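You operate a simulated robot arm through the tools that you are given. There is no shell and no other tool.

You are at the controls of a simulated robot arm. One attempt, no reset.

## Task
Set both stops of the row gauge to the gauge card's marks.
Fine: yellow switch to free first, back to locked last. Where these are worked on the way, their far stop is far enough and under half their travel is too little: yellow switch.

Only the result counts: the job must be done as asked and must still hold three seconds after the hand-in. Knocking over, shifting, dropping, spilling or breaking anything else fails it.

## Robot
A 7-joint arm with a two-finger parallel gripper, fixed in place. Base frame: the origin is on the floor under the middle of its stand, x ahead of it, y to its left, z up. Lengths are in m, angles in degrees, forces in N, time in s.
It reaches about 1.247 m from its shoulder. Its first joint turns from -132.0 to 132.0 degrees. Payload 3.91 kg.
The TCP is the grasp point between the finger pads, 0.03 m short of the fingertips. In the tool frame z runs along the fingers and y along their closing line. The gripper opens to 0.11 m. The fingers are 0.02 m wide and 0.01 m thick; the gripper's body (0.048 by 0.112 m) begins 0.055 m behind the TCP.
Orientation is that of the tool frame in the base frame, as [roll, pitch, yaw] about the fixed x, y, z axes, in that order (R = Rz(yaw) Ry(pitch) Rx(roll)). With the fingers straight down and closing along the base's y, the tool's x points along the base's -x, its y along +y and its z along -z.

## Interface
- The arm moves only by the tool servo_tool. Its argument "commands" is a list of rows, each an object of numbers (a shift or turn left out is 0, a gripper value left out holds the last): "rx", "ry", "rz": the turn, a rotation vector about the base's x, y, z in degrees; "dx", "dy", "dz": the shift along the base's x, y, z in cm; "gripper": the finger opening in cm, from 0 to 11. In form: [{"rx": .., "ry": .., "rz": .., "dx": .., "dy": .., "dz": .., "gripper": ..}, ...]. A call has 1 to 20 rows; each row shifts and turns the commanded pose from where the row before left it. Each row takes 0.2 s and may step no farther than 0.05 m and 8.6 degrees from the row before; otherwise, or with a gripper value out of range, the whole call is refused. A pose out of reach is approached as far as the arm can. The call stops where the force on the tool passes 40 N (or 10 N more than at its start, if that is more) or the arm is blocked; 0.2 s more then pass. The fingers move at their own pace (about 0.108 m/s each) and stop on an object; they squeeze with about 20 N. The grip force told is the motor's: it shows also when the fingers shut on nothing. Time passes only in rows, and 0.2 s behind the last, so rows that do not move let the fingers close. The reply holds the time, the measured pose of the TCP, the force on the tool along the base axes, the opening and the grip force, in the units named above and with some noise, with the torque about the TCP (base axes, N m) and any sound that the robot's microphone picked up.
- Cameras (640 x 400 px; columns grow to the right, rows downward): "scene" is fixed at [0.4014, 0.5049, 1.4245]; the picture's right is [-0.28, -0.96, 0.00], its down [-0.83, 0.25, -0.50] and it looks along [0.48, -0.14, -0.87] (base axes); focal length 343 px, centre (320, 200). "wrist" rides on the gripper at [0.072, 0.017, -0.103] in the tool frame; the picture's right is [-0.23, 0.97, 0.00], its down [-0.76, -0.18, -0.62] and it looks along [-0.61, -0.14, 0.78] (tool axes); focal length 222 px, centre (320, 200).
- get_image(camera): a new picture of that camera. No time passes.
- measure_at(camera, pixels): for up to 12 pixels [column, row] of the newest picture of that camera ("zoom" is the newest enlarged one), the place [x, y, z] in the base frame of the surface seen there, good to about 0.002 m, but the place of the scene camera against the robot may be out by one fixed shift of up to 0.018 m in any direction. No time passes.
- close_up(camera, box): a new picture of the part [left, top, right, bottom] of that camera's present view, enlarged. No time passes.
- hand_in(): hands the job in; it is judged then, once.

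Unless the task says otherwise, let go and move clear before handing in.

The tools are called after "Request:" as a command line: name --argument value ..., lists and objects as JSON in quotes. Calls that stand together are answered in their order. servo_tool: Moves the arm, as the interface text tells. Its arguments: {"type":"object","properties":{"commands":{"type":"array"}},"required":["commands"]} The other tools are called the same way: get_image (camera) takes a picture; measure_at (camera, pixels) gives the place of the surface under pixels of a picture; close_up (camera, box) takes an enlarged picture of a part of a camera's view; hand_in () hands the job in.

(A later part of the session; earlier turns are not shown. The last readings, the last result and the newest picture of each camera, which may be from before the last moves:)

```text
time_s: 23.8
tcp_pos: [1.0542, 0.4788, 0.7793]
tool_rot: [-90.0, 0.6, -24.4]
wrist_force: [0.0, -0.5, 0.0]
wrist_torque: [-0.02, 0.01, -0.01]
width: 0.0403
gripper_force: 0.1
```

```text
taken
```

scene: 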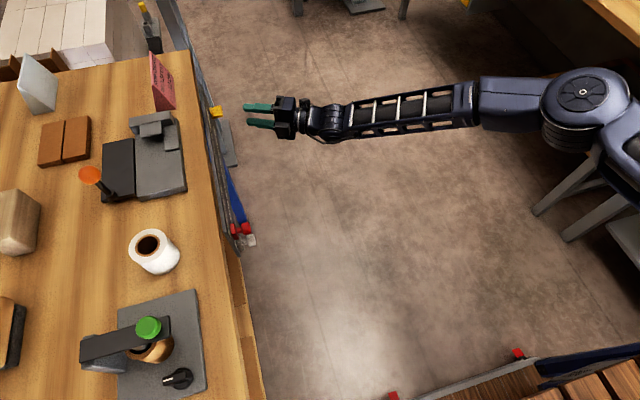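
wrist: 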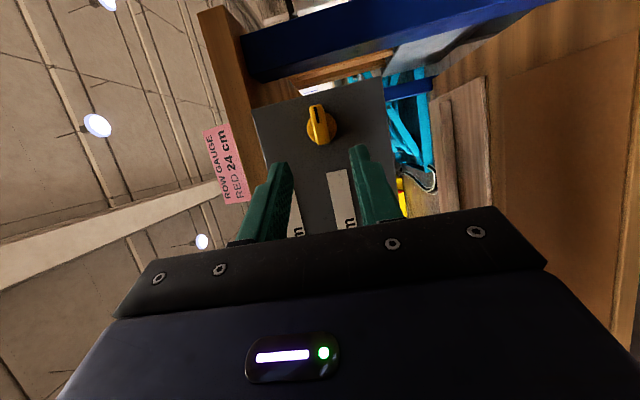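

The bar is now lying along x (mark toward +x) and stayed there after release, so it should be at free. I'll roll the hand back upright, straighten the yaw and move over to the stops at x≈0.75 for a close look.

Request:
servo_tool --commands '[{"dx": -1, "dy": -1}, {"rx": -3.39, "ry": -7.47, "dx": -2.1, "dy": -0.4, "dz": 0.6}, {"rx": -3.39, "ry": -7.47, "dx": -2.1, "dy": -0.4, "dz": 0.6}, {"rx": -3.39, "ry": -7.47, "dx": -2.1, "dy": -0.4, "dz": 0.6}, {"rx": -3.39, "ry": -7.47, "dx": -2.1, "dy": -0.4, "dz": 0.6}, {"rx": -3.39, "ry": -7.47, "dx": -2.1, "dy": -0.4, "dz": 0.6}, {"rx": -3.39, "ry": -7.47, "dx": -2.1, "dy": -0.4, "dz": 0.6}, {"rx": -3.39, "ry": -7.47, "dx": -2.1, "dy": -0.4, "dz": 0.6}, {"rx": -3.39, "ry": -7.47, "dx": -2.1, "dy": -0.4, "dz": 0.6}, {"rx": -3.39, "ry": -7.47, "dx": -2.1, "dy": -0.4, "dz": 0.6}, {"rx": -3.39, "ry": -7.47, "dx": -2.1, "dy": -0.4, "dz": 0.6}, {"rx": -3.39, "ry": -7.47, "dx": -2.1, "dy": -0.4, "dz": 0.6}, {"rz": 8.15, "dx": -2, "dz": 0.6}, {"rz": 8.15, "dx": -2, "dz": 0.6}, {"rz": 8.15, "dx": -1.5, "dz": 0.6}]'

Request:
get_image --camera "wrist"

Request:
get_image --camera "scene"

```text
time_s: 27.0
tcp_pos: [0.7603, 0.4241, 0.8648]
tool_rot: [-94.0, -89.7, 4.2]
wrist_force: [0.5, -0.5, -0.4]
wrist_torque: [0.01, 0.0, 0.0]
width: 0.04
gripper_force: 0.2
```

```text
taken
```

wrist: 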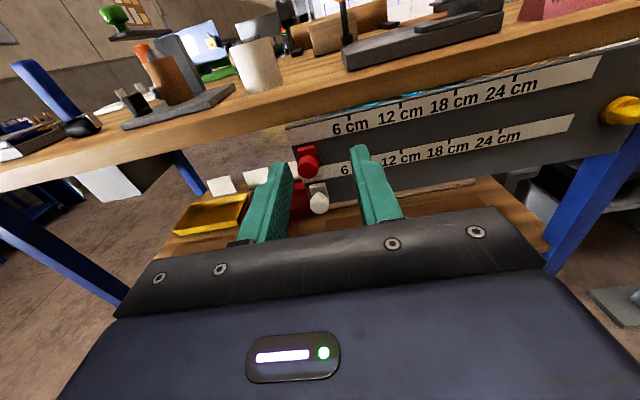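

```text
taken
```

scene: 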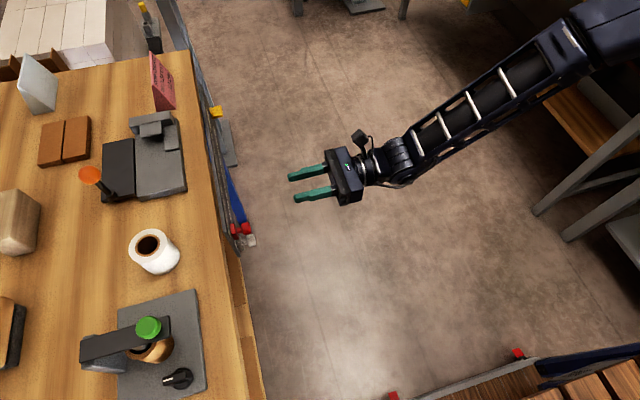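

The red stop is at (308,162) and the white at (318,198) in the wrist view. I'll enlarge them to see how each stop points to its scale.

Request:
close_up --camera "wrist" --box '[280, 110, 380, 220]'

Request:
measure_at --camera "wrist" --pixels '[[308, 162], [302, 150], [318, 198], [320, 188], [351, 117], [400, 106], [457, 92], [516, 78], [297, 123], [367, 150]]'

```text
3.64 times, centred on (330, 165) of wrist
```

zoom: 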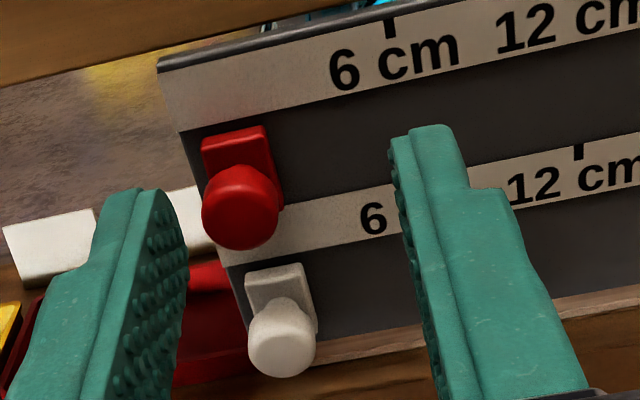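

```text
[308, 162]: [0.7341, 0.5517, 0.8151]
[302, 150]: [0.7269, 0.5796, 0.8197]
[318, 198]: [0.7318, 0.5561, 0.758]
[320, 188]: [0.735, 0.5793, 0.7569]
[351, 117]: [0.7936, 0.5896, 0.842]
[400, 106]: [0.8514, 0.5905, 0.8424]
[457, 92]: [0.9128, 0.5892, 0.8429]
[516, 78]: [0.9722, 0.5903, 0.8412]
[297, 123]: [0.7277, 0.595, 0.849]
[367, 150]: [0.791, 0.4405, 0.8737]
```

I'll measure the edges of both stops' blocks and knobs in this enlarged picture to get their centres.

Request:
measure_at --camera "zoom" --pixels '[[206, 155], [265, 140], [235, 145], [205, 215], [277, 205], [240, 210], [250, 290], [306, 280], [278, 285], [252, 340], [313, 335], [282, 335]]'

Request:
measure_at --camera "scene" --pixels '[[234, 231], [245, 228], [246, 228], [250, 240]]'

```text
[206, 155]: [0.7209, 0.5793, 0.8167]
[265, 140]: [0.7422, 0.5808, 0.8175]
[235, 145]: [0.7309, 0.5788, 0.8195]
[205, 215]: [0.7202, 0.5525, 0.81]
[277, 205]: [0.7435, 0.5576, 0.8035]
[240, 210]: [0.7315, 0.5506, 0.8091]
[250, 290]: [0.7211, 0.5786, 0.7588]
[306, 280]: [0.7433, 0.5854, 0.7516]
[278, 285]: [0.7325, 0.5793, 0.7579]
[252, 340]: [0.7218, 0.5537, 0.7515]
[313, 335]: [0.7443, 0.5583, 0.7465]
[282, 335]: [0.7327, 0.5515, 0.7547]
```

```text
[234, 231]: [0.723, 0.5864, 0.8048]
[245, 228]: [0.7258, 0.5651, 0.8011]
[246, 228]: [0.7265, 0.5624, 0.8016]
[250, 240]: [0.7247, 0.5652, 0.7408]
```

Both stops' centres are at x≈0.732, i.e. reading zero. I'll get the heads' vertical extent before gripping red.

Request:
measure_at --camera "zoom" --pixels '[[240, 246], [240, 235], [240, 225], [240, 180], [240, 170], [283, 372], [283, 360], [283, 310], [283, 302], [235, 132], [278, 270], [255, 190]]'

```text
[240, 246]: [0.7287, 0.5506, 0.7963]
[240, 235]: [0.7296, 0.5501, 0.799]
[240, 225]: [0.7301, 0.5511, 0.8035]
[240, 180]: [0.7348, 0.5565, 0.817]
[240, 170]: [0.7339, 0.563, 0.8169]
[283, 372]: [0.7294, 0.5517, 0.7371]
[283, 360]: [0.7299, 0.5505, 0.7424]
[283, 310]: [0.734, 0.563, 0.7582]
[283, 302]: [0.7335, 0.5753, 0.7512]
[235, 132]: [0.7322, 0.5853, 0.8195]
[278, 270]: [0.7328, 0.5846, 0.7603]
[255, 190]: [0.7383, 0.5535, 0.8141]
```

Red's head spans z≈0.795–0.818 at y≈0.550–0.565, centred on (0.732, 0.8065). I'll line up in front of it with the fingers at 5 cm.

Request:
servo_tool --commands '[{"dx": -1.4, "dz": -2.9, "gripper": 5}, {"dx": -1.43, "dz": -2.93}, {"dy": 2.5}, {"dy": 2.5}, {"dx": 0}]'

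Request:
get_image --camera "wrist"

Request:
close_up --camera "wrist" --box '[240, 100, 400, 200]'

```text
time_s: 28.2
tcp_pos: [0.7328, 0.4753, 0.807]
tool_rot: [-92.3, -89.7, 2.4]
wrist_force: [1.0, -0.5, 0.6]
wrist_torque: [-0.03, -0.04, 0.01]
width: 0.0501
gripper_force: 0.1
```

```text
taken
```

wrist: 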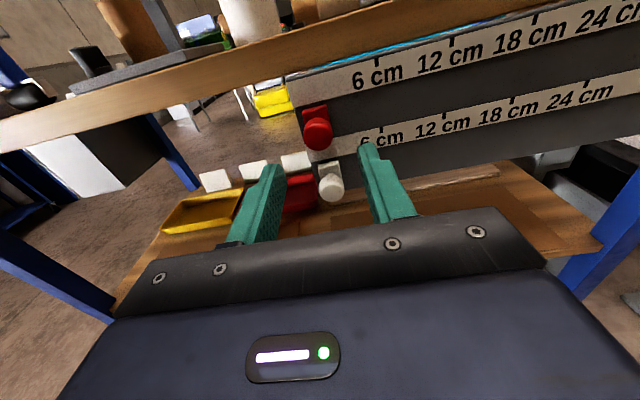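

```text
4.00 times, centred on (320, 150) of wrist
```

zoom: 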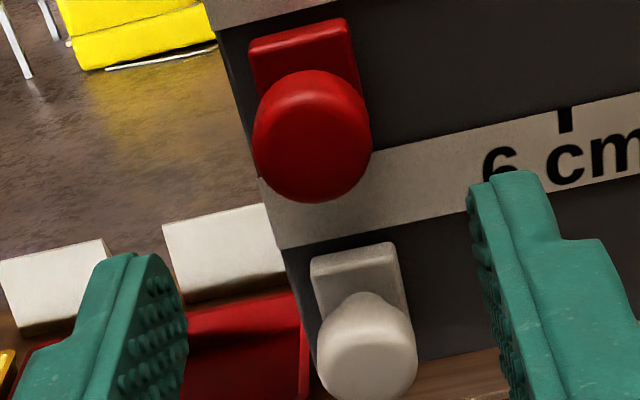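

The red head (310,135 in the zoom) is ahead, between the fingers. I'll advance 7 cm along +y in small steps.

Request:
servo_tool --commands '[{"dy": 1.5}, {"dy": 1.5}, {"dy": 1.5}, {"dy": 1.5}, {"dy": 0.95}, {"dx": 0}]'

Request:
close_up --camera "wrist" --box '[240, 100, 400, 200]'

```text
time_s: 29.6
tcp_pos: [0.7321, 0.5438, 0.8071]
tool_rot: [-91.8, -89.7, 1.9]
wrist_force: [-0.5, 0.4, -0.2]
wrist_torque: [-0.01, 0.01, 0.01]
width: 0.0501
gripper_force: 0.0
```

```text
4.00 times, centred on (320, 150) of wrist
```

zoom: 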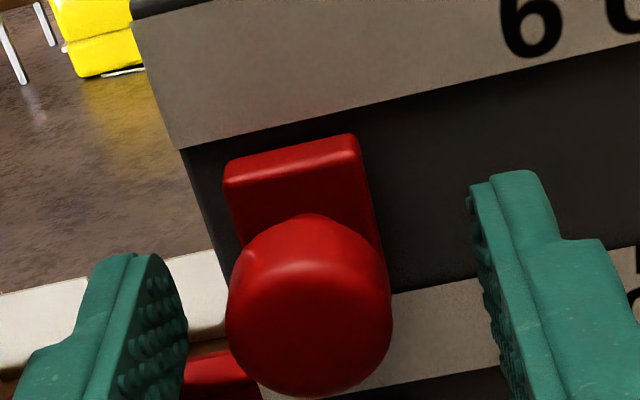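

The red head is between the pads with no contact yet. I'll close on it.

Request:
servo_tool --commands '[{"gripper": 3.5}, {"gripper": 2.5}, {"gripper": 2}, {"gripper": 1.8}, {"dx": 0}]'

Request:
close_up --camera "wrist" --box '[240, 100, 400, 200]'

```text
time_s: 30.8
tcp_pos: [0.7333, 0.5443, 0.8075]
tool_rot: [-93.3, -89.7, 3.4]
wrist_force: [0.1, 0.7, 0.7]
wrist_torque: [0.03, 0.02, -0.03]
width: 0.0246
gripper_force: 44.7
```

```text
4.00 times, centred on (320, 150) of wrist
```

zoom: 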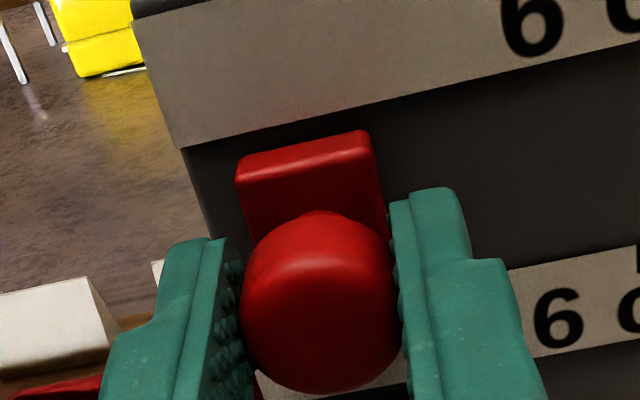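

The stop centred itself between the pads with no force, so it slides: the switch is indeed free. I'll slide it +23 cm along x, then check and fine-tune.

Request:
servo_tool --commands '[{"dx": 1}, {"dx": 2}, {"dx": 2}, {"dx": 2}, {"dx": 2}, {"dx": 2}, {"dx": 2}, {"dx": 2}, {"dx": 2}, {"dx": 2}, {"dx": 2}, {"dx": 2}, {"dx": 0}]'

Request:
get_image --camera "wrist"

Request:
close_up --camera "wrist" --box '[240, 60, 400, 200]'

```text
time_s: 33.6
tcp_pos: [0.9609, 0.543, 0.8059]
tool_rot: [-90.9, -89.7, 1.0]
wrist_force: [0.6, 6.8, 4.0]
wrist_torque: [0.16, 0.01, 0.0]
width: 0.0246
gripper_force: 45.1
```

```text
taken
```

wrist: 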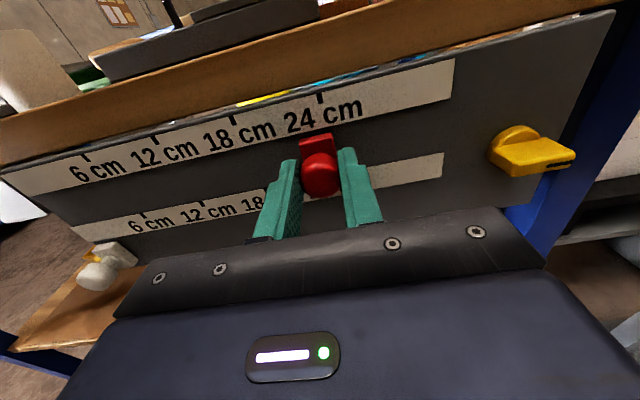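

```text
2.86 times, centred on (320, 130) of wrist
```

zoom: 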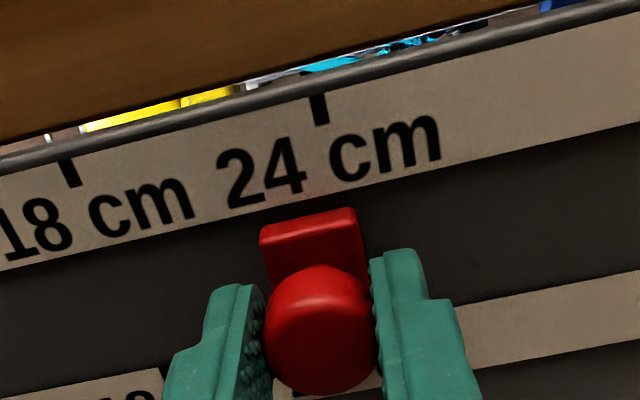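

Red is near the 24 tick. I'll measure the tick and the block's edges here.

Request:
measure_at --camera "zoom" --pixels '[[319, 108], [313, 108], [326, 106], [70, 172], [263, 240], [360, 225], [310, 222], [310, 235], [265, 245], [363, 245], [280, 240], [345, 225]]'

```text
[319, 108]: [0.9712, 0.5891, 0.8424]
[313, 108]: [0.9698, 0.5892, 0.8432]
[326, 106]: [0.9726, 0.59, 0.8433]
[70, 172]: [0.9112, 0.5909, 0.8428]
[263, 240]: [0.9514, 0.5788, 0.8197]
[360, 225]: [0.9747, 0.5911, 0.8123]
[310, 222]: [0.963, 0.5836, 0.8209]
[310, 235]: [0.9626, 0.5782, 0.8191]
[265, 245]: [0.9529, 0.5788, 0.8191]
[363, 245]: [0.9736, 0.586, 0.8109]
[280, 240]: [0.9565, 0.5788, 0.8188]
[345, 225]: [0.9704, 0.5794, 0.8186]
```

The block's centre is at x≈0.962 and the 24 tick at 0.9712, so I need about +0.92 cm.

Request:
servo_tool --commands '[{"dx": 0.46}, {"dx": 0.46}, {"dx": 0}, {"dx": 0}]'

Request:
close_up --camera "wrist" --box '[280, 70, 360, 160]'

```text
time_s: 34.6
tcp_pos: [0.9718, 0.5448, 0.806]
tool_rot: [-90.8, -89.7, 0.8]
wrist_force: [-0.1, 4.0, 7.5]
wrist_torque: [0.24, 0.05, -0.03]
width: 0.0249
gripper_force: 44.9
```

```text
4.44 times, centred on (320, 115) of wrist
```

zoom: 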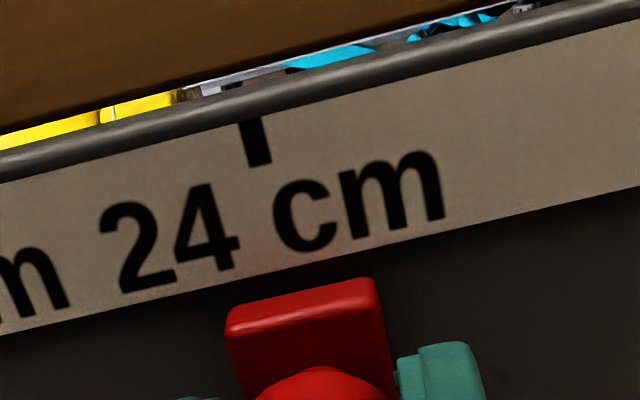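

Request:
measure_at --camera "zoom" --pixels '[[255, 142], [246, 150], [265, 150], [240, 330], [375, 300], [305, 320], [232, 320], [380, 310], [300, 305], [235, 345], [383, 330], [310, 330]]'

```text
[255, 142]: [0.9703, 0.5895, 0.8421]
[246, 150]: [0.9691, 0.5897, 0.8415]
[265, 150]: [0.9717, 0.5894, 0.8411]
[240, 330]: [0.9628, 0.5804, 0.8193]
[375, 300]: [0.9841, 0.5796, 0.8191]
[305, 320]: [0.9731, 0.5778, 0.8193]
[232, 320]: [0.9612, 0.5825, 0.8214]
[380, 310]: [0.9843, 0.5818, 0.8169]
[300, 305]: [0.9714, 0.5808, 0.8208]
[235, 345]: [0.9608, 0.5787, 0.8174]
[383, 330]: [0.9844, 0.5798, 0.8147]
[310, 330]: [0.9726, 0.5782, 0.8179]
```

The estimates disagree by 1–2 mm, partly from viewing at an angle. I'll let go, back off, and put the camera straight in front of the 24 tick to judge the alignment better.

Request:
servo_tool --commands '[{"gripper": 3}, {"gripper": 4}, {"gripper": 6}, {"dy": -1.5}, {"dy": -2}, {"dy": -2}, {"dy": -2}, {"dy": -2, "dx": -1.7}, {"dz": 2}, {"dx": 0}]'

Request:
get_image --camera "wrist"

Request:
close_up --camera "wrist" --box '[270, 70, 370, 160]'

```text
time_s: 36.8
tcp_pos: [0.9536, 0.4485, 0.8273]
tool_rot: [-96.5, -89.7, 6.5]
wrist_force: [0.4, 0.5, 0.2]
wrist_torque: [0.01, -0.03, -0.03]
width: 0.0602
gripper_force: 0.0
```

```text
taken
```

wrist: 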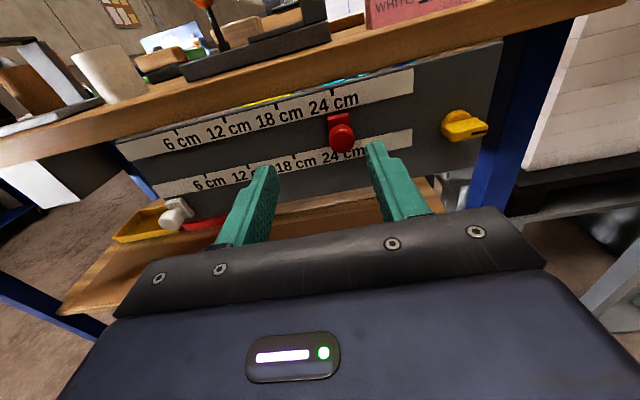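

```text
4.44 times, centred on (320, 115) of wrist
```

zoom: 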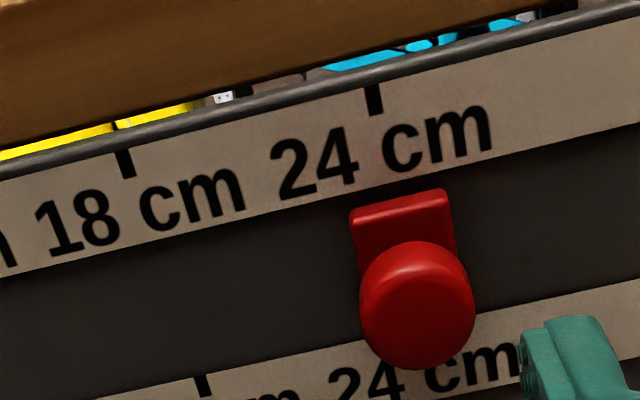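

With the camera in line with the 24 tick, red's centre looks within about 1 mm of it. I'll confirm by measuring tick and block here.

Request:
measure_at --camera "zoom" --pixels '[[367, 100], [374, 100], [380, 98], [125, 163], [352, 235], [452, 215], [356, 240], [448, 225], [362, 300], [473, 300], [417, 310], [402, 222]]'

```text
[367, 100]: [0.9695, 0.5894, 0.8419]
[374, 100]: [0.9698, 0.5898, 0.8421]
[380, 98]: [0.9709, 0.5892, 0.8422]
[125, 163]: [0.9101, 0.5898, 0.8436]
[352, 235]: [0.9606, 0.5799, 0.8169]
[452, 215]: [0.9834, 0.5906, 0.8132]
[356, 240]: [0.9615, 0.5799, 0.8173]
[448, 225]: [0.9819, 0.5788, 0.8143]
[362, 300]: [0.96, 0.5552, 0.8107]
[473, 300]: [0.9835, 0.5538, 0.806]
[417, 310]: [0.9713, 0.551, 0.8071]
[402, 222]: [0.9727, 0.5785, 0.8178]
```

Red reads within about 1–1.5 mm of 24, so I'll leave it for a final check and go to white. I'll line up in front of white at (0.732, 0.748).

Request:
servo_tool --commands '[{"dx": -3.7, "dz": -1.3, "gripper": 5}, {"dx": -3.7, "dz": -1.3}, {"dx": -3.7, "dz": -1.3}, {"dx": -3.7, "dz": -1.3}, {"dx": -3.7, "dz": -1.3}, {"dx": -3.7, "dz": -1.3}, {"dx": 0}]'

Request:
close_up --camera "wrist" --box '[240, 80, 400, 200]'

Request:
measure_at --camera "zoom" --pixels '[[320, 200], [320, 250]]'

```text
time_s: 38.4
tcp_pos: [0.7328, 0.4492, 0.7472]
tool_rot: [-92.0, -89.7, 2.1]
wrist_force: [-0.5, -0.4, -1.0]
wrist_torque: [-0.03, 0.01, -0.01]
width: 0.05
gripper_force: 0.1
```

```text
3.33 times, centred on (320, 140) of wrist
```

zoom: 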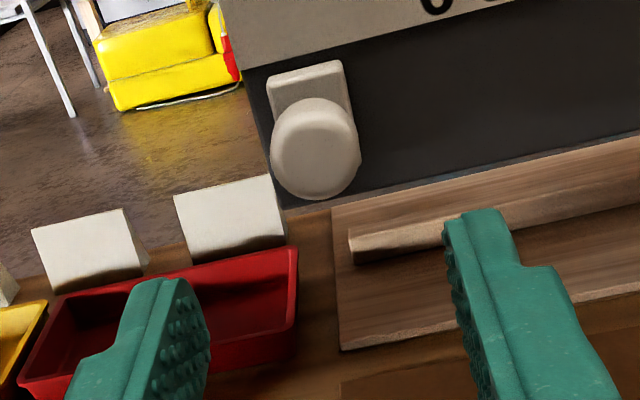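

```text
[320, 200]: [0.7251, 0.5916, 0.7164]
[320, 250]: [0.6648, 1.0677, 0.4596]
```

I'll measure the white head's extents for its centre height.

Request:
measure_at --camera "zoom" --pixels '[[275, 150], [358, 145], [315, 150], [315, 102], [315, 195], [315, 110], [310, 75], [275, 90], [345, 80]]'

```text
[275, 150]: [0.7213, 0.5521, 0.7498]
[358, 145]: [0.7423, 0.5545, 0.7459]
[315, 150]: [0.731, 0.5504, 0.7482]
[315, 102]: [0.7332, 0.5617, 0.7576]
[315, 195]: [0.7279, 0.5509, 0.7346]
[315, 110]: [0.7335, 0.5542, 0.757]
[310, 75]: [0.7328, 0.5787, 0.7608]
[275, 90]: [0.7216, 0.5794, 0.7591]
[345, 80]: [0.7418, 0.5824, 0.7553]
```

White's head is centred at about (0.732, 0.747), right in line with the TCP. I'll advance 9.5 cm and close on it.

Request:
servo_tool --commands '[{"dy": 2}, {"dy": 2}, {"dy": 2}, {"dy": 2}, {"dy": 1.5}, {"dx": 0}, {"gripper": 3.5}, {"gripper": 2.5}, {"gripper": 2}, {"gripper": 1.8}, {"dx": 0}]'

Request:
close_up --camera "wrist" --box '[240, 80, 400, 200]'

```text
time_s: 40.8
tcp_pos: [0.7326, 0.5441, 0.7476]
tool_rot: [-93.6, -89.8, 3.6]
wrist_force: [0.6, 4.0, -0.1]
wrist_torque: [0.07, 0.02, -0.05]
width: 0.025
gripper_force: 45.0
```

```text
3.33 times, centred on (320, 140) of wrist
```

zoom: 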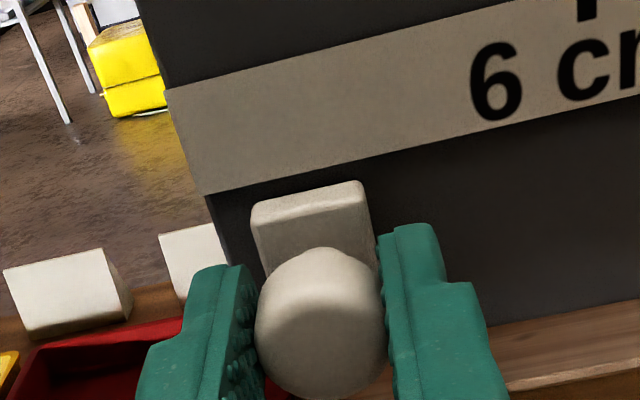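

White is held with little load. I'll slide it +11.85 cm and check.

Request:
servo_tool --commands '[{"dx": 1}, {"dx": 2}, {"dx": 2}, {"dx": 2}, {"dx": 2}, {"dx": 1.5}, {"dx": 0.85}, {"dx": 0.5}, {"dx": 0}, {"dx": 0}]'

Request:
get_image --camera "wrist"

Request:
close_up --camera "wrist" --box '[270, 70, 370, 170]'

Request:
measure_at --camera "zoom" --pixels '[[320, 200], [320, 250]]'

```text
time_s: 43.0
tcp_pos: [0.8514, 0.5446, 0.7477]
tool_rot: [-100.1, -89.7, 10.0]
wrist_force: [-0.1, 13.9, -5.2]
wrist_torque: [-0.22, -0.02, -0.01]
width: 0.025
gripper_force: 44.8
```

```text
taken
```

wrist: 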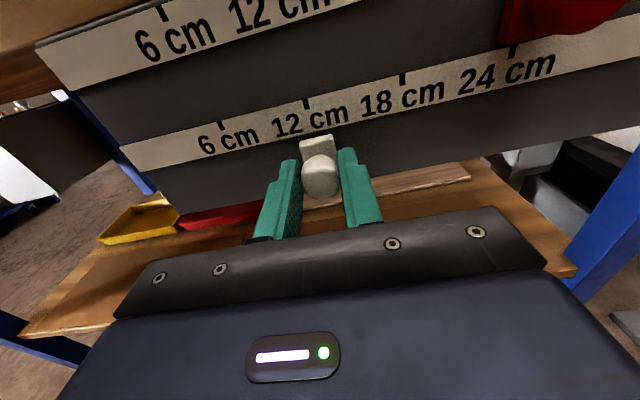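

```text
4.00 times, centred on (320, 120) of wrist
```

zoom: 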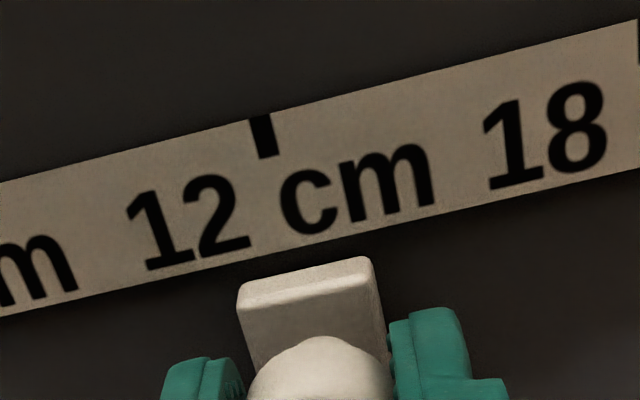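

```text
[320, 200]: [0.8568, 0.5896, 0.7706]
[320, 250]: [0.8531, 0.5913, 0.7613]
```

Request:
measure_at --camera "zoom" --pixels '[[255, 135], [264, 135], [272, 135], [239, 305], [381, 300], [240, 320], [383, 320], [310, 295], [305, 275], [238, 295], [374, 262], [313, 305]]'

```text
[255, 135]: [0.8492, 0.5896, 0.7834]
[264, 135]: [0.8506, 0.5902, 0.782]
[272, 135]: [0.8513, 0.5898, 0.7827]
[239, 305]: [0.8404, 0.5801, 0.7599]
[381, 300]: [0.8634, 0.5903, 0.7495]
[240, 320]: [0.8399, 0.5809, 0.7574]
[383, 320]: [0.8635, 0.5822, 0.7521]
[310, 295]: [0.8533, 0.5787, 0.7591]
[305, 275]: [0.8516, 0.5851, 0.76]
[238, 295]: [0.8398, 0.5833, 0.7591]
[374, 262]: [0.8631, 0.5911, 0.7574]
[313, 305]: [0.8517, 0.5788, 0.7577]
```

White's block centre is at about 0.8517–0.852 against the 12 tick at 0.8505, so it is roughly 1.3 mm too far. I'll nudge it back by that much.

Request:
servo_tool --commands '[{"dx": -0.13}, {"dx": 0}, {"dx": 0}]'

Request:
close_up --camera "wrist" --box '[270, 70, 370, 170]'

Request:
measure_at --camera "zoom" --pixels '[[255, 135], [264, 135], [268, 135], [272, 135], [239, 305], [381, 300], [240, 320], [383, 320], [238, 295], [374, 262], [376, 275], [244, 340]]'

```text
time_s: 43.8
tcp_pos: [0.8502, 0.5445, 0.7473]
tool_rot: [-98.2, -89.5, 8.2]
wrist_force: [0.5, 10.3, -6.0]
wrist_torque: [-0.1, -0.01, 0.0]
width: 0.0249
gripper_force: 44.6
```

```text
4.00 times, centred on (320, 120) of wrist
```

zoom: 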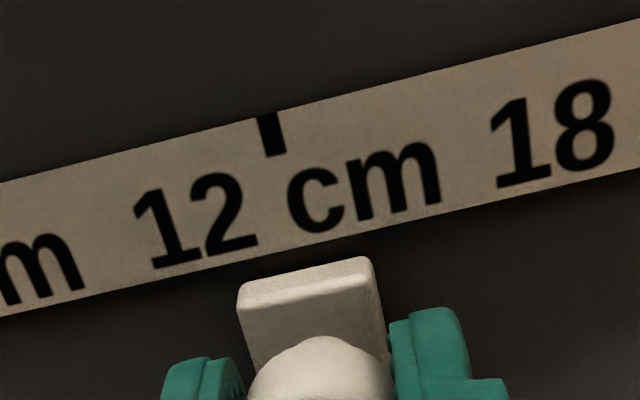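

```text
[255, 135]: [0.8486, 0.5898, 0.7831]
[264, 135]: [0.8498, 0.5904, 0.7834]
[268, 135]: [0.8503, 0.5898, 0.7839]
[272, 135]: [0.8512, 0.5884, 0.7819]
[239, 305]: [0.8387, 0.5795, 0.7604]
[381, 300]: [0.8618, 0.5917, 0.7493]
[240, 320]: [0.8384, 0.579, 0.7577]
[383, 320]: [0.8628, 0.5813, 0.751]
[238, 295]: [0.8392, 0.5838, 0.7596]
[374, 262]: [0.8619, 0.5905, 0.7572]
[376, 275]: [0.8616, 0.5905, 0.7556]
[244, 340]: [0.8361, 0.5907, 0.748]
```

White now reads within about half a millimetre of 12. I'll let go, back off, and view it with the camera in line with the 12 tick.

Request:
servo_tool --commands '[{"gripper": 3}, {"gripper": 4}, {"gripper": 5}, {"dy": -1.5}, {"dy": -2}, {"dy": -2}, {"dy": -2}, {"dy": -2, "dx": -1.7}, {"dz": 2}, {"dx": 0}]'

Request:
get_image --camera "wrist"

Request:
close_up --camera "wrist" --box '[270, 70, 370, 160]'

```text
time_s: 46.0
tcp_pos: [0.8331, 0.4484, 0.7676]
tool_rot: [-94.4, -89.8, 4.5]
wrist_force: [-0.3, -0.1, -0.1]
wrist_torque: [-0.03, -0.01, 0.0]
width: 0.0498
gripper_force: 0.0
```

```text
taken
```

wrist: 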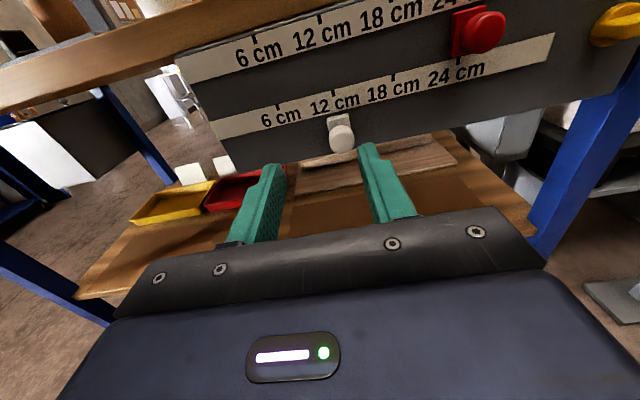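

```text
4.44 times, centred on (320, 115) of wrist
```

zoom: 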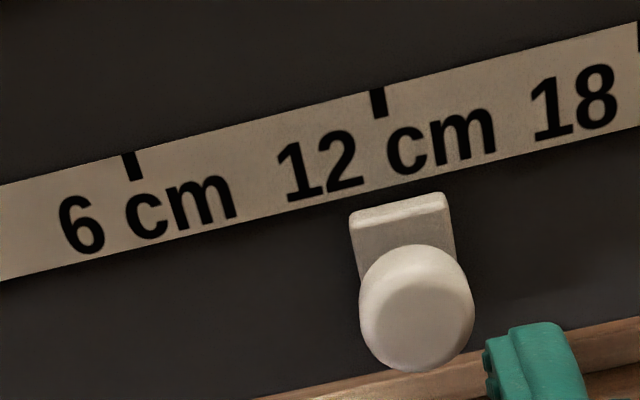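

White sits on the 12 tick to within half a millimetre. By the same view red is about 1–1.5 mm past 24, so I'll go back, regrip it 1.4 mm nearer, and let the pads centre it.

Request:
servo_tool --commands '[{"dx": 2, "dz": 1.9}, {"dx": 2, "dz": 1.9}, {"dx": 2}, {"dx": 2}, {"dx": 2}, {"dx": 2}, {"dx": 1.74}, {"dx": 0}, {"dy": 2}, {"dy": 2}, {"dy": 2}, {"dy": 2}, {"dy": 1.5}, {"dx": 0}]'

Request:
close_up --camera "wrist" --box '[240, 60, 400, 200]'

```text
time_s: 49.0
tcp_pos: [0.9705, 0.5449, 0.8075]
tool_rot: [-97.2, -89.7, 7.2]
wrist_force: [0.2, -0.4, 0.2]
wrist_torque: [-0.03, -0.02, -0.01]
width: 0.0501
gripper_force: 0.0
```

```text
2.86 times, centred on (320, 130) of wrist
```

zoom: 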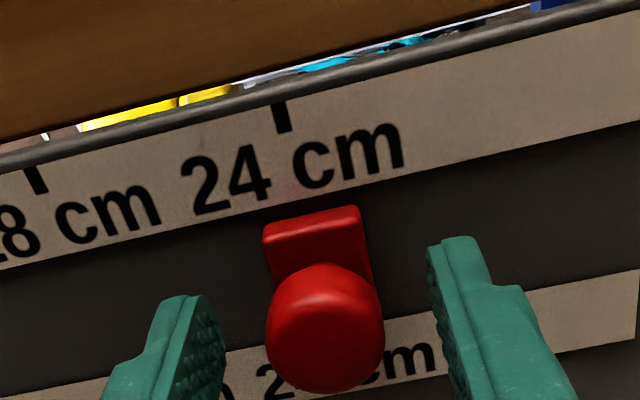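

The red head is again between the pads without contact. I'll close on it and compare with the tick.

Request:
servo_tool --commands '[{"gripper": 3.5}, {"gripper": 2.5}, {"gripper": 2}, {"gripper": 1.8}, {"dx": 0}, {"dx": 0}]'

Request:
close_up --camera "wrist" --box '[270, 70, 370, 170]'

Request:
measure_at --camera "zoom" --pixels '[[265, 120], [270, 120], [260, 120], [240, 305], [381, 300], [240, 320], [383, 320]]'

```text
time_s: 50.4
tcp_pos: [0.9703, 0.5437, 0.8056]
tool_rot: [-94.5, -89.8, 4.7]
wrist_force: [0.0, 0.9, 0.0]
wrist_torque: [-0.01, -0.01, -0.03]
width: 0.0249
gripper_force: 45.0
```

```text
4.00 times, centred on (320, 120) of wrist
```

zoom: 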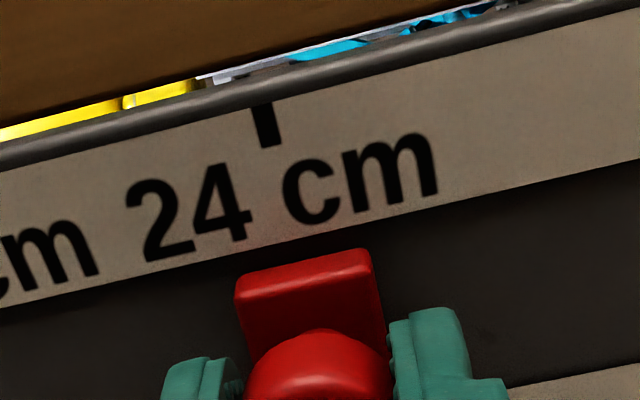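

```text
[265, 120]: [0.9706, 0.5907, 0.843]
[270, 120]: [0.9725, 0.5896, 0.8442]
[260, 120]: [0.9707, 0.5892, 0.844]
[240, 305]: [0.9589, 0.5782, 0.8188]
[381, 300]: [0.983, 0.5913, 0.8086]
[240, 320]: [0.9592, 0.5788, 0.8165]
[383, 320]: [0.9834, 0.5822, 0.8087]
```

Red's centre is at 0.971, right on the 24 tick at 0.971. I'll let go, back off, and start turning the hand back to the pose used for the yellow switch.

Request:
servo_tool --commands '[{"gripper": 3}, {"gripper": 4}, {"gripper": 5}, {"dy": -1.5}, {"dy": -2}, {"dy": -2}, {"dy": -2}, {"dy": -2}, {"rz": -8.15, "dx": 1, "dz": -0.5}, {"rz": -8.15, "dx": 1, "dz": -0.5}, {"rz": -8.15, "dx": 1, "dz": -0.5}, {"dx": 0}]'

Request:
get_image --camera "wrist"

Request:
get_image --camera "scene"

```text
time_s: 53.0
tcp_pos: [1.0003, 0.4491, 0.7906]
tool_rot: [-98.3, -89.6, -16.1]
wrist_force: [0.5, -0.8, -0.1]
wrist_torque: [0.03, 0.01, -0.01]
width: 0.05
gripper_force: 0.1
```

```text
taken
```

wrist: 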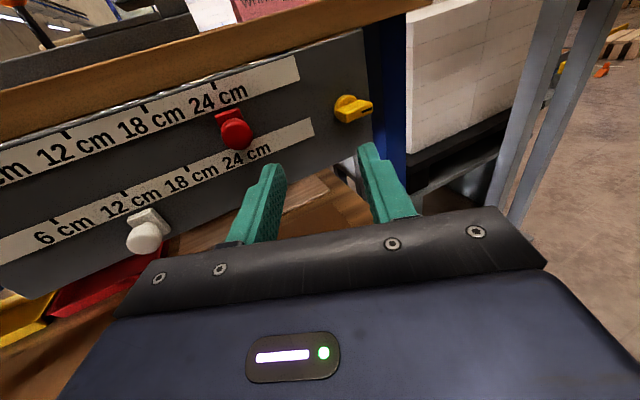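

```text
taken
```

scene: 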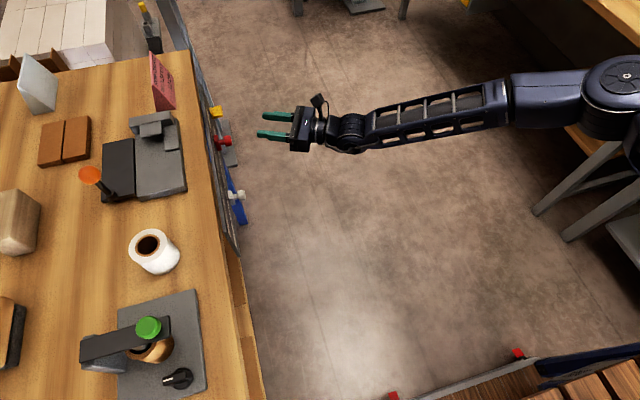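

White shows at 12 and red at 24 in the wrist view, and the yaw is back to the earlier 65.6° heading. I'll roll the hand 90° and move to the pre-grasp point in front of the horizontal bar.

Request:
servo_tool --commands '[{"rx": 3.39, "ry": 7.47, "dx": 0.49, "dy": 0.27, "dz": -0.1, "gripper": 4}, {"rx": 3.39, "ry": 7.47, "dx": 0.49, "dy": 0.27, "dz": -0.1}, {"rx": 3.39, "ry": 7.47, "dx": 0.49, "dy": 0.27, "dz": -0.1}, {"rx": 3.39, "ry": 7.47, "dx": 0.49, "dy": 0.27, "dz": -0.1}, {"rx": 3.39, "ry": 7.47, "dx": 0.49, "dy": 0.27, "dz": -0.1}, {"rx": 3.39, "ry": 7.47, "dx": 0.49, "dy": 0.27, "dz": -0.1}, {"rx": 3.39, "ry": 7.47, "dx": 0.49, "dy": 0.27, "dz": -0.1}, {"rx": 3.39, "ry": 7.47, "dx": 0.49, "dy": 0.27, "dz": -0.1}, {"rx": 3.39, "ry": 7.47, "dx": 0.49, "dy": 0.27, "dz": -0.1}, {"rx": 3.39, "ry": 7.47, "dx": 0.49, "dy": 0.27, "dz": -0.1}, {"rx": 3.39, "ry": 7.47, "dx": 0.49, "dy": 0.27, "dz": -0.1}, {"dx": 0}]'

Request:
get_image --camera "wrist"

Request:
close_up --camera "wrist" --box '[240, 80, 400, 200]'

```text
time_s: 55.6
tcp_pos: [1.0535, 0.4785, 0.781]
tool_rot: [-89.9, 0.7, -24.4]
wrist_force: [0.2, 0.1, 0.2]
wrist_torque: [0.02, -0.02, 0.02]
width: 0.04
gripper_force: 0.1
```

```text
taken
```

wrist: 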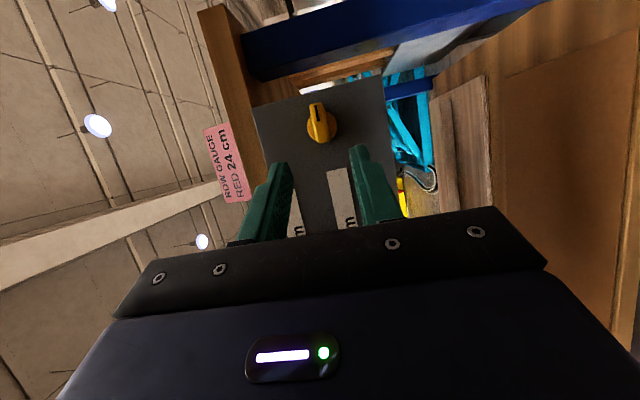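

```text
3.33 times, centred on (320, 140) of wrist
```

zoom: 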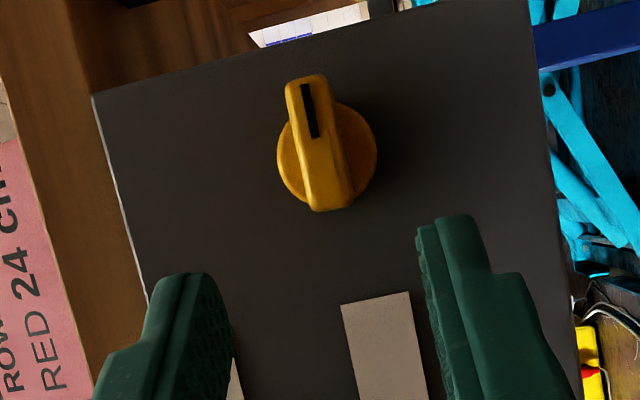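

The bar lies along x as I left it, and the pose matches the earlier withdrawal point. I'll advance along the finger direction and close on the bar.

Request:
servo_tool --commands '[{"dx": 0.8, "dy": 1.8}, {"dx": 0.8, "dy": 1.8}, {"dx": 0.8, "dy": 1.8}, {"dx": 0.5, "dy": 0.9}, {"dx": 0}]'

Request:
close_up --camera "wrist" --box '[240, 100, 400, 200]'

```text
time_s: 56.8
tcp_pos: [1.0817, 0.5419, 0.7806]
tool_rot: [-90.0, 0.6, -24.4]
wrist_force: [-0.6, 0.2, -0.8]
wrist_torque: [-0.02, 0.0, -0.02]
width: 0.0399
gripper_force: 0.0
```

```text
4.00 times, centred on (320, 150) of wrist
```

zoom: 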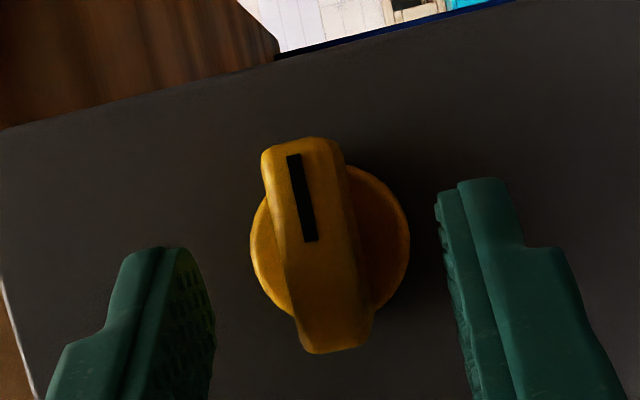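

The bar sits between the pads; I'll shift +2 mm in x to match the earlier grip point, then close.

Request:
servo_tool --commands '[{"dx": 0.2}, {"gripper": 3}, {"gripper": 2}, {"gripper": 1}, {"gripper": 0.8}, {"dx": 0}]'

Request:
close_up --camera "wrist" --box '[240, 100, 400, 200]'

```text
time_s: 58.2
tcp_pos: [1.0854, 0.5413, 0.7805]
tool_rot: [-90.0, 0.6, -24.5]
wrist_force: [-1.1, 0.0, -2.7]
wrist_torque: [-0.34, -0.41, 0.02]
width: 0.0115
gripper_force: 45.1
```

```text
4.00 times, centred on (320, 150) of wrist
```

zoom: 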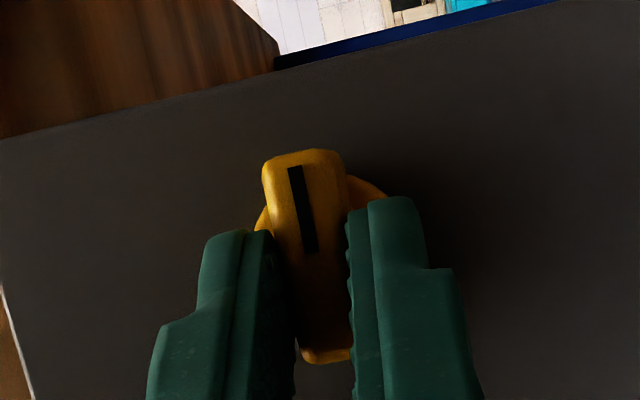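

The bar is held flush at 1.15 cm with little load. I'll turn it back counter-clockwise in steps while watching forces.

Request:
servo_tool --commands '[{"rx": -1.66, "ry": -3.64}, {"rx": -1.66, "ry": -3.64}, {"rx": -1.66, "ry": -3.64}, {"rx": -1.66, "ry": -3.64}, {"rx": -1.66, "ry": -3.64}, {"rx": -1.66, "ry": -3.64}, {"dx": 0}]'

Request:
close_up --camera "wrist" --box '[240, 100, 400, 200]'

```text
time_s: 59.8
tcp_pos: [1.0848, 0.5415, 0.7811]
tool_rot: [-89.9, -23.5, -24.4]
wrist_force: [-0.5, 1.6, -0.9]
wrist_torque: [0.64, -0.01, -0.1]
width: 0.0139
gripper_force: 44.8
```

```text
4.00 times, centred on (320, 150) of wrist
```

zoom: 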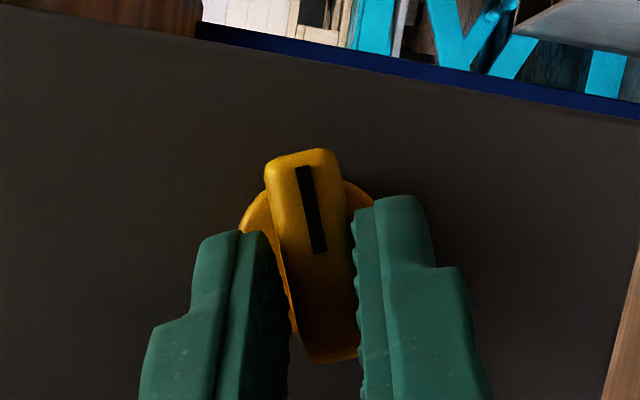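

The knob follows the hand back, about 24° so far, with low force. I'll continue.

Request:
servo_tool --commands '[{"rx": -1.66, "ry": -3.64}, {"rx": -1.66, "ry": -3.64}, {"rx": -1.66, "ry": -3.64}, {"rx": -1.66, "ry": -3.64}, {"rx": -1.66, "ry": -3.64}, {"rx": -1.66, "ry": -3.64}, {"rx": -1.66, "ry": -3.64}, {"rx": -1.66, "ry": -3.64}, {"dx": 0}]'

Request:
close_up --camera "wrist" --box '[240, 100, 400, 200]'

```text
time_s: 61.8
tcp_pos: [1.0844, 0.5408, 0.781]
tool_rot: [-90.1, -55.6, -24.3]
wrist_force: [-9.4, -5.9, 8.8]
wrist_torque: [0.24, -0.12, 0.61]
width: 0.0154
gripper_force: 45.4
```

```text
4.00 times, centred on (320, 150) of wrist
```

zoom: 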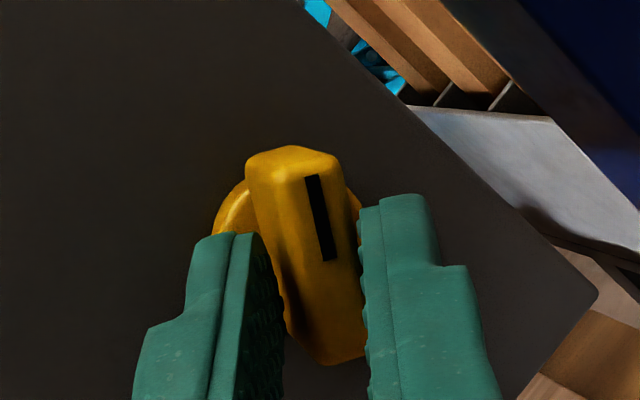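

56° turned back and still following. I'll do the next 32°.

Request:
servo_tool --commands '[{"rx": -1.66, "ry": -3.64}, {"rx": -1.66, "ry": -3.64}, {"rx": -1.66, "ry": -3.64}, {"rx": -1.66, "ry": -3.64}, {"rx": -1.66, "ry": -3.64}, {"rx": -1.66, "ry": -3.64}, {"rx": -1.66, "ry": -3.64}, {"rx": -1.66, "ry": -3.64}, {"dx": 0}]'

Request:
close_up --camera "wrist" --box '[240, 100, 400, 200]'

```text
time_s: 63.8
tcp_pos: [1.0832, 0.5424, 0.7803]
tool_rot: [-92.6, -87.6, -21.9]
wrist_force: [-17.8, -6.1, 6.8]
wrist_torque: [1.12, -0.11, 0.65]
width: 0.0154
gripper_force: 44.7
```

```text
4.00 times, centred on (320, 150) of wrist
```

zoom: 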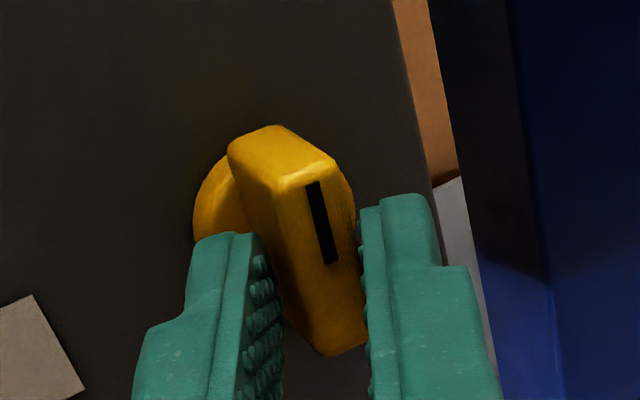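

Nearly back to vertical, about 2.4° short. I'll turn a few degrees more until the locked stop is felt.

Request:
servo_tool --commands '[{"rx": -1.25, "ry": -2.73}, {"rx": -1.25, "ry": -2.73}, {"dx": 0}]'

Request:
close_up --camera "wrist" --box '[240, 100, 400, 200]'

```text
time_s: 64.6
tcp_pos: [1.0841, 0.541, 0.7806]
tool_rot: [92.9, -86.5, 152.6]
wrist_force: [-29.4, -17.8, 0.2]
wrist_torque: [0.6, 0.93, 0.86]
width: 0.0163
gripper_force: 44.9
```

```text
4.00 times, centred on (320, 150) of wrist
```

zoom: 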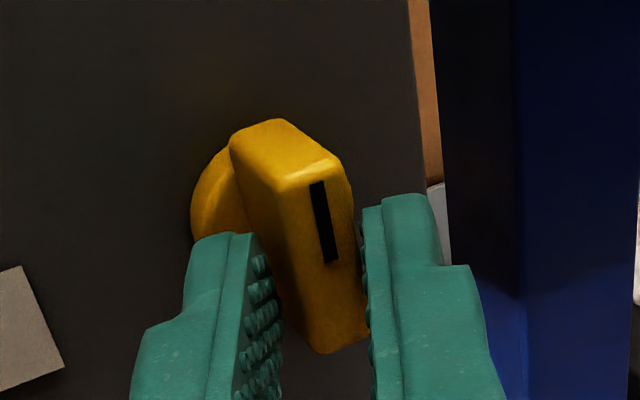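

The torque about y rose to +0.93 N m with the bar upright, so the locked stop is reached. I'll ease 2° off, open, and withdraw along the finger direction.

Request:
servo_tool --commands '[{"rx": 0.8, "ry": 1.8}, {"gripper": 2.5}, {"gripper": 3.5}, {"gripper": 4}, {"dx": -0.4, "dy": -0.92}, {"dx": -0.8, "dy": -1.83}, {"dx": -0.8, "dy": -1.83}, {"dx": -0.8, "dy": -1.83}, {"dx": -0.8, "dy": -1.83}, {"dx": 0}]'

Request:
get_image --camera "wrist"

Request:
close_up --camera "wrist" --box '[240, 60, 400, 180]'

```text
time_s: 66.8
tcp_pos: [1.0484, 0.4594, 0.7803]
tool_rot: [96.4, -88.5, 149.2]
wrist_force: [-0.1, 0.2, 0.0]
wrist_torque: [0.01, -0.02, 0.01]
width: 0.0398
gripper_force: 0.0
```

```text
taken
```

wrist: 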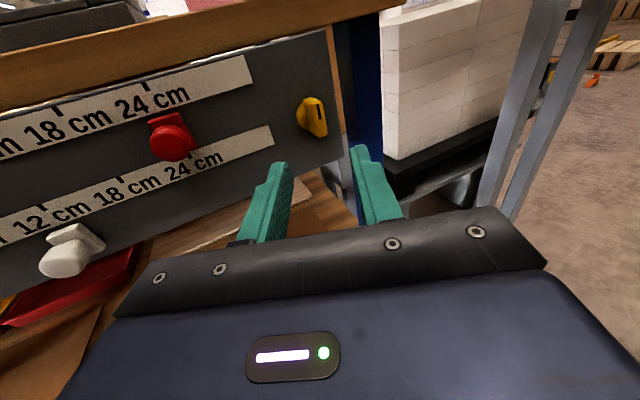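

```text
3.33 times, centred on (320, 120) of wrist
```

zoom: 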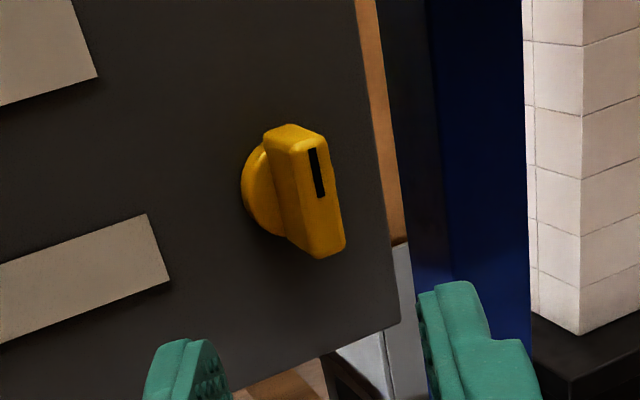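

The bar is upright again with the mark on top. I'll straighten the hand, back away and check both stops and the switch from a clear distance.

Request:
servo_tool --commands '[{"dx": -1, "dy": -2}, {"rz": 8.15, "dx": -2, "dy": -2, "dz": 1}, {"rz": 8.15, "dx": -2, "dy": -2, "dz": 1}, {"rz": 8.15, "dx": -2, "dy": -2, "dz": 1, "gripper": 8}, {"dx": -1, "dy": -2, "dz": 1, "gripper": 11}, {"dx": 0, "dy": -2, "dz": 1}, {"dx": 0}]'

Request:
get_image --camera "wrist"

Request:
close_up --camera "wrist" --box '[200, 60, 440, 210]'

Request:
get_image --camera "scene"

```text
time_s: 68.4
tcp_pos: [0.9678, 0.3386, 0.8314]
tool_rot: [96.8, -88.6, 173.2]
wrist_force: [-1.2, -0.6, -0.1]
wrist_torque: [-0.01, 0.03, 0.01]
width: 0.11
gripper_force: 0.0
```

```text
taken
```

wrist: 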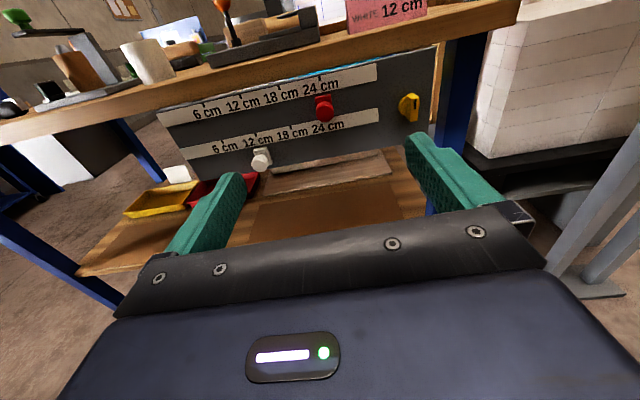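

```text
2.67 times, centred on (320, 135) of wrist
```

zoom: 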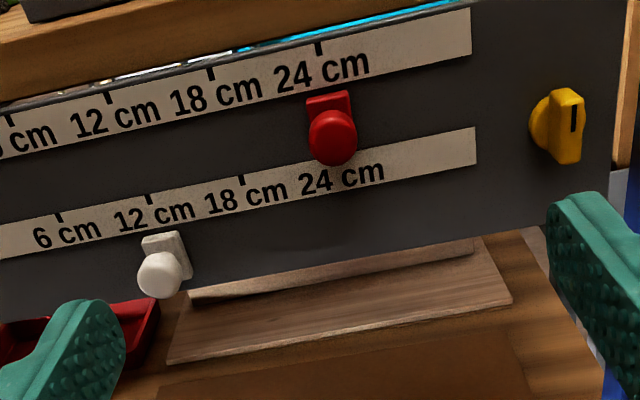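

```text
taken
```

scene: 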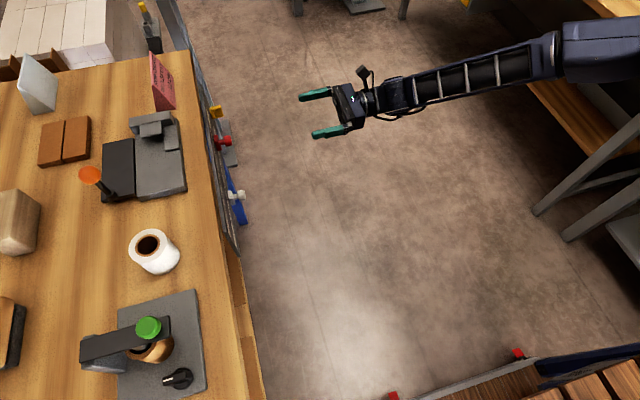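

White stands under 12, red under 24 and the yellow bar is upright. I'll do a final measurement of all three before handing in.

Request:
measure_at --camera "zoom" --pixels '[[319, 48], [148, 199], [306, 105], [351, 100], [142, 243], [184, 238], [310, 137], [356, 133], [138, 275], [181, 272], [575, 108], [573, 130]]'

Request:
close_up --camera "wrist" --box '[380, 70, 440, 140]'

Request:
measure_at --camera "zoom" --pixels '[[330, 150], [325, 200], [320, 250], [330, 120]]'

```text
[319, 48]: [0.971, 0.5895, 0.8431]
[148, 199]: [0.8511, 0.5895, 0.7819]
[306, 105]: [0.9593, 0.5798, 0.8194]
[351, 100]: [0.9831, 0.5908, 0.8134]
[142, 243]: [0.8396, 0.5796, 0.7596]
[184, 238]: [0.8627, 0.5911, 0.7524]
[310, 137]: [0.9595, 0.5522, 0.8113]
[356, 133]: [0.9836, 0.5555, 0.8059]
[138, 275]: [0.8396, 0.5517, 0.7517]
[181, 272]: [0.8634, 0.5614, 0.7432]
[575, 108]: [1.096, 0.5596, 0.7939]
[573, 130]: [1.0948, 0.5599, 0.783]
```

```text
5.71 times, centred on (410, 105) of wrist
```

zoom: 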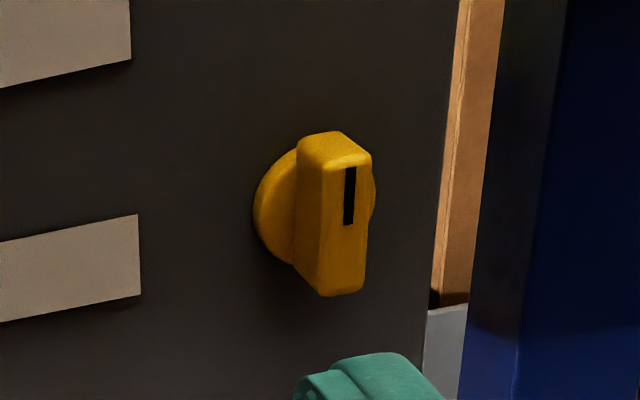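

```text
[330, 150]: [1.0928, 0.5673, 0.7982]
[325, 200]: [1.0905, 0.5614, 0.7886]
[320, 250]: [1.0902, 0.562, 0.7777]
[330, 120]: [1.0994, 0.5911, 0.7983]
```

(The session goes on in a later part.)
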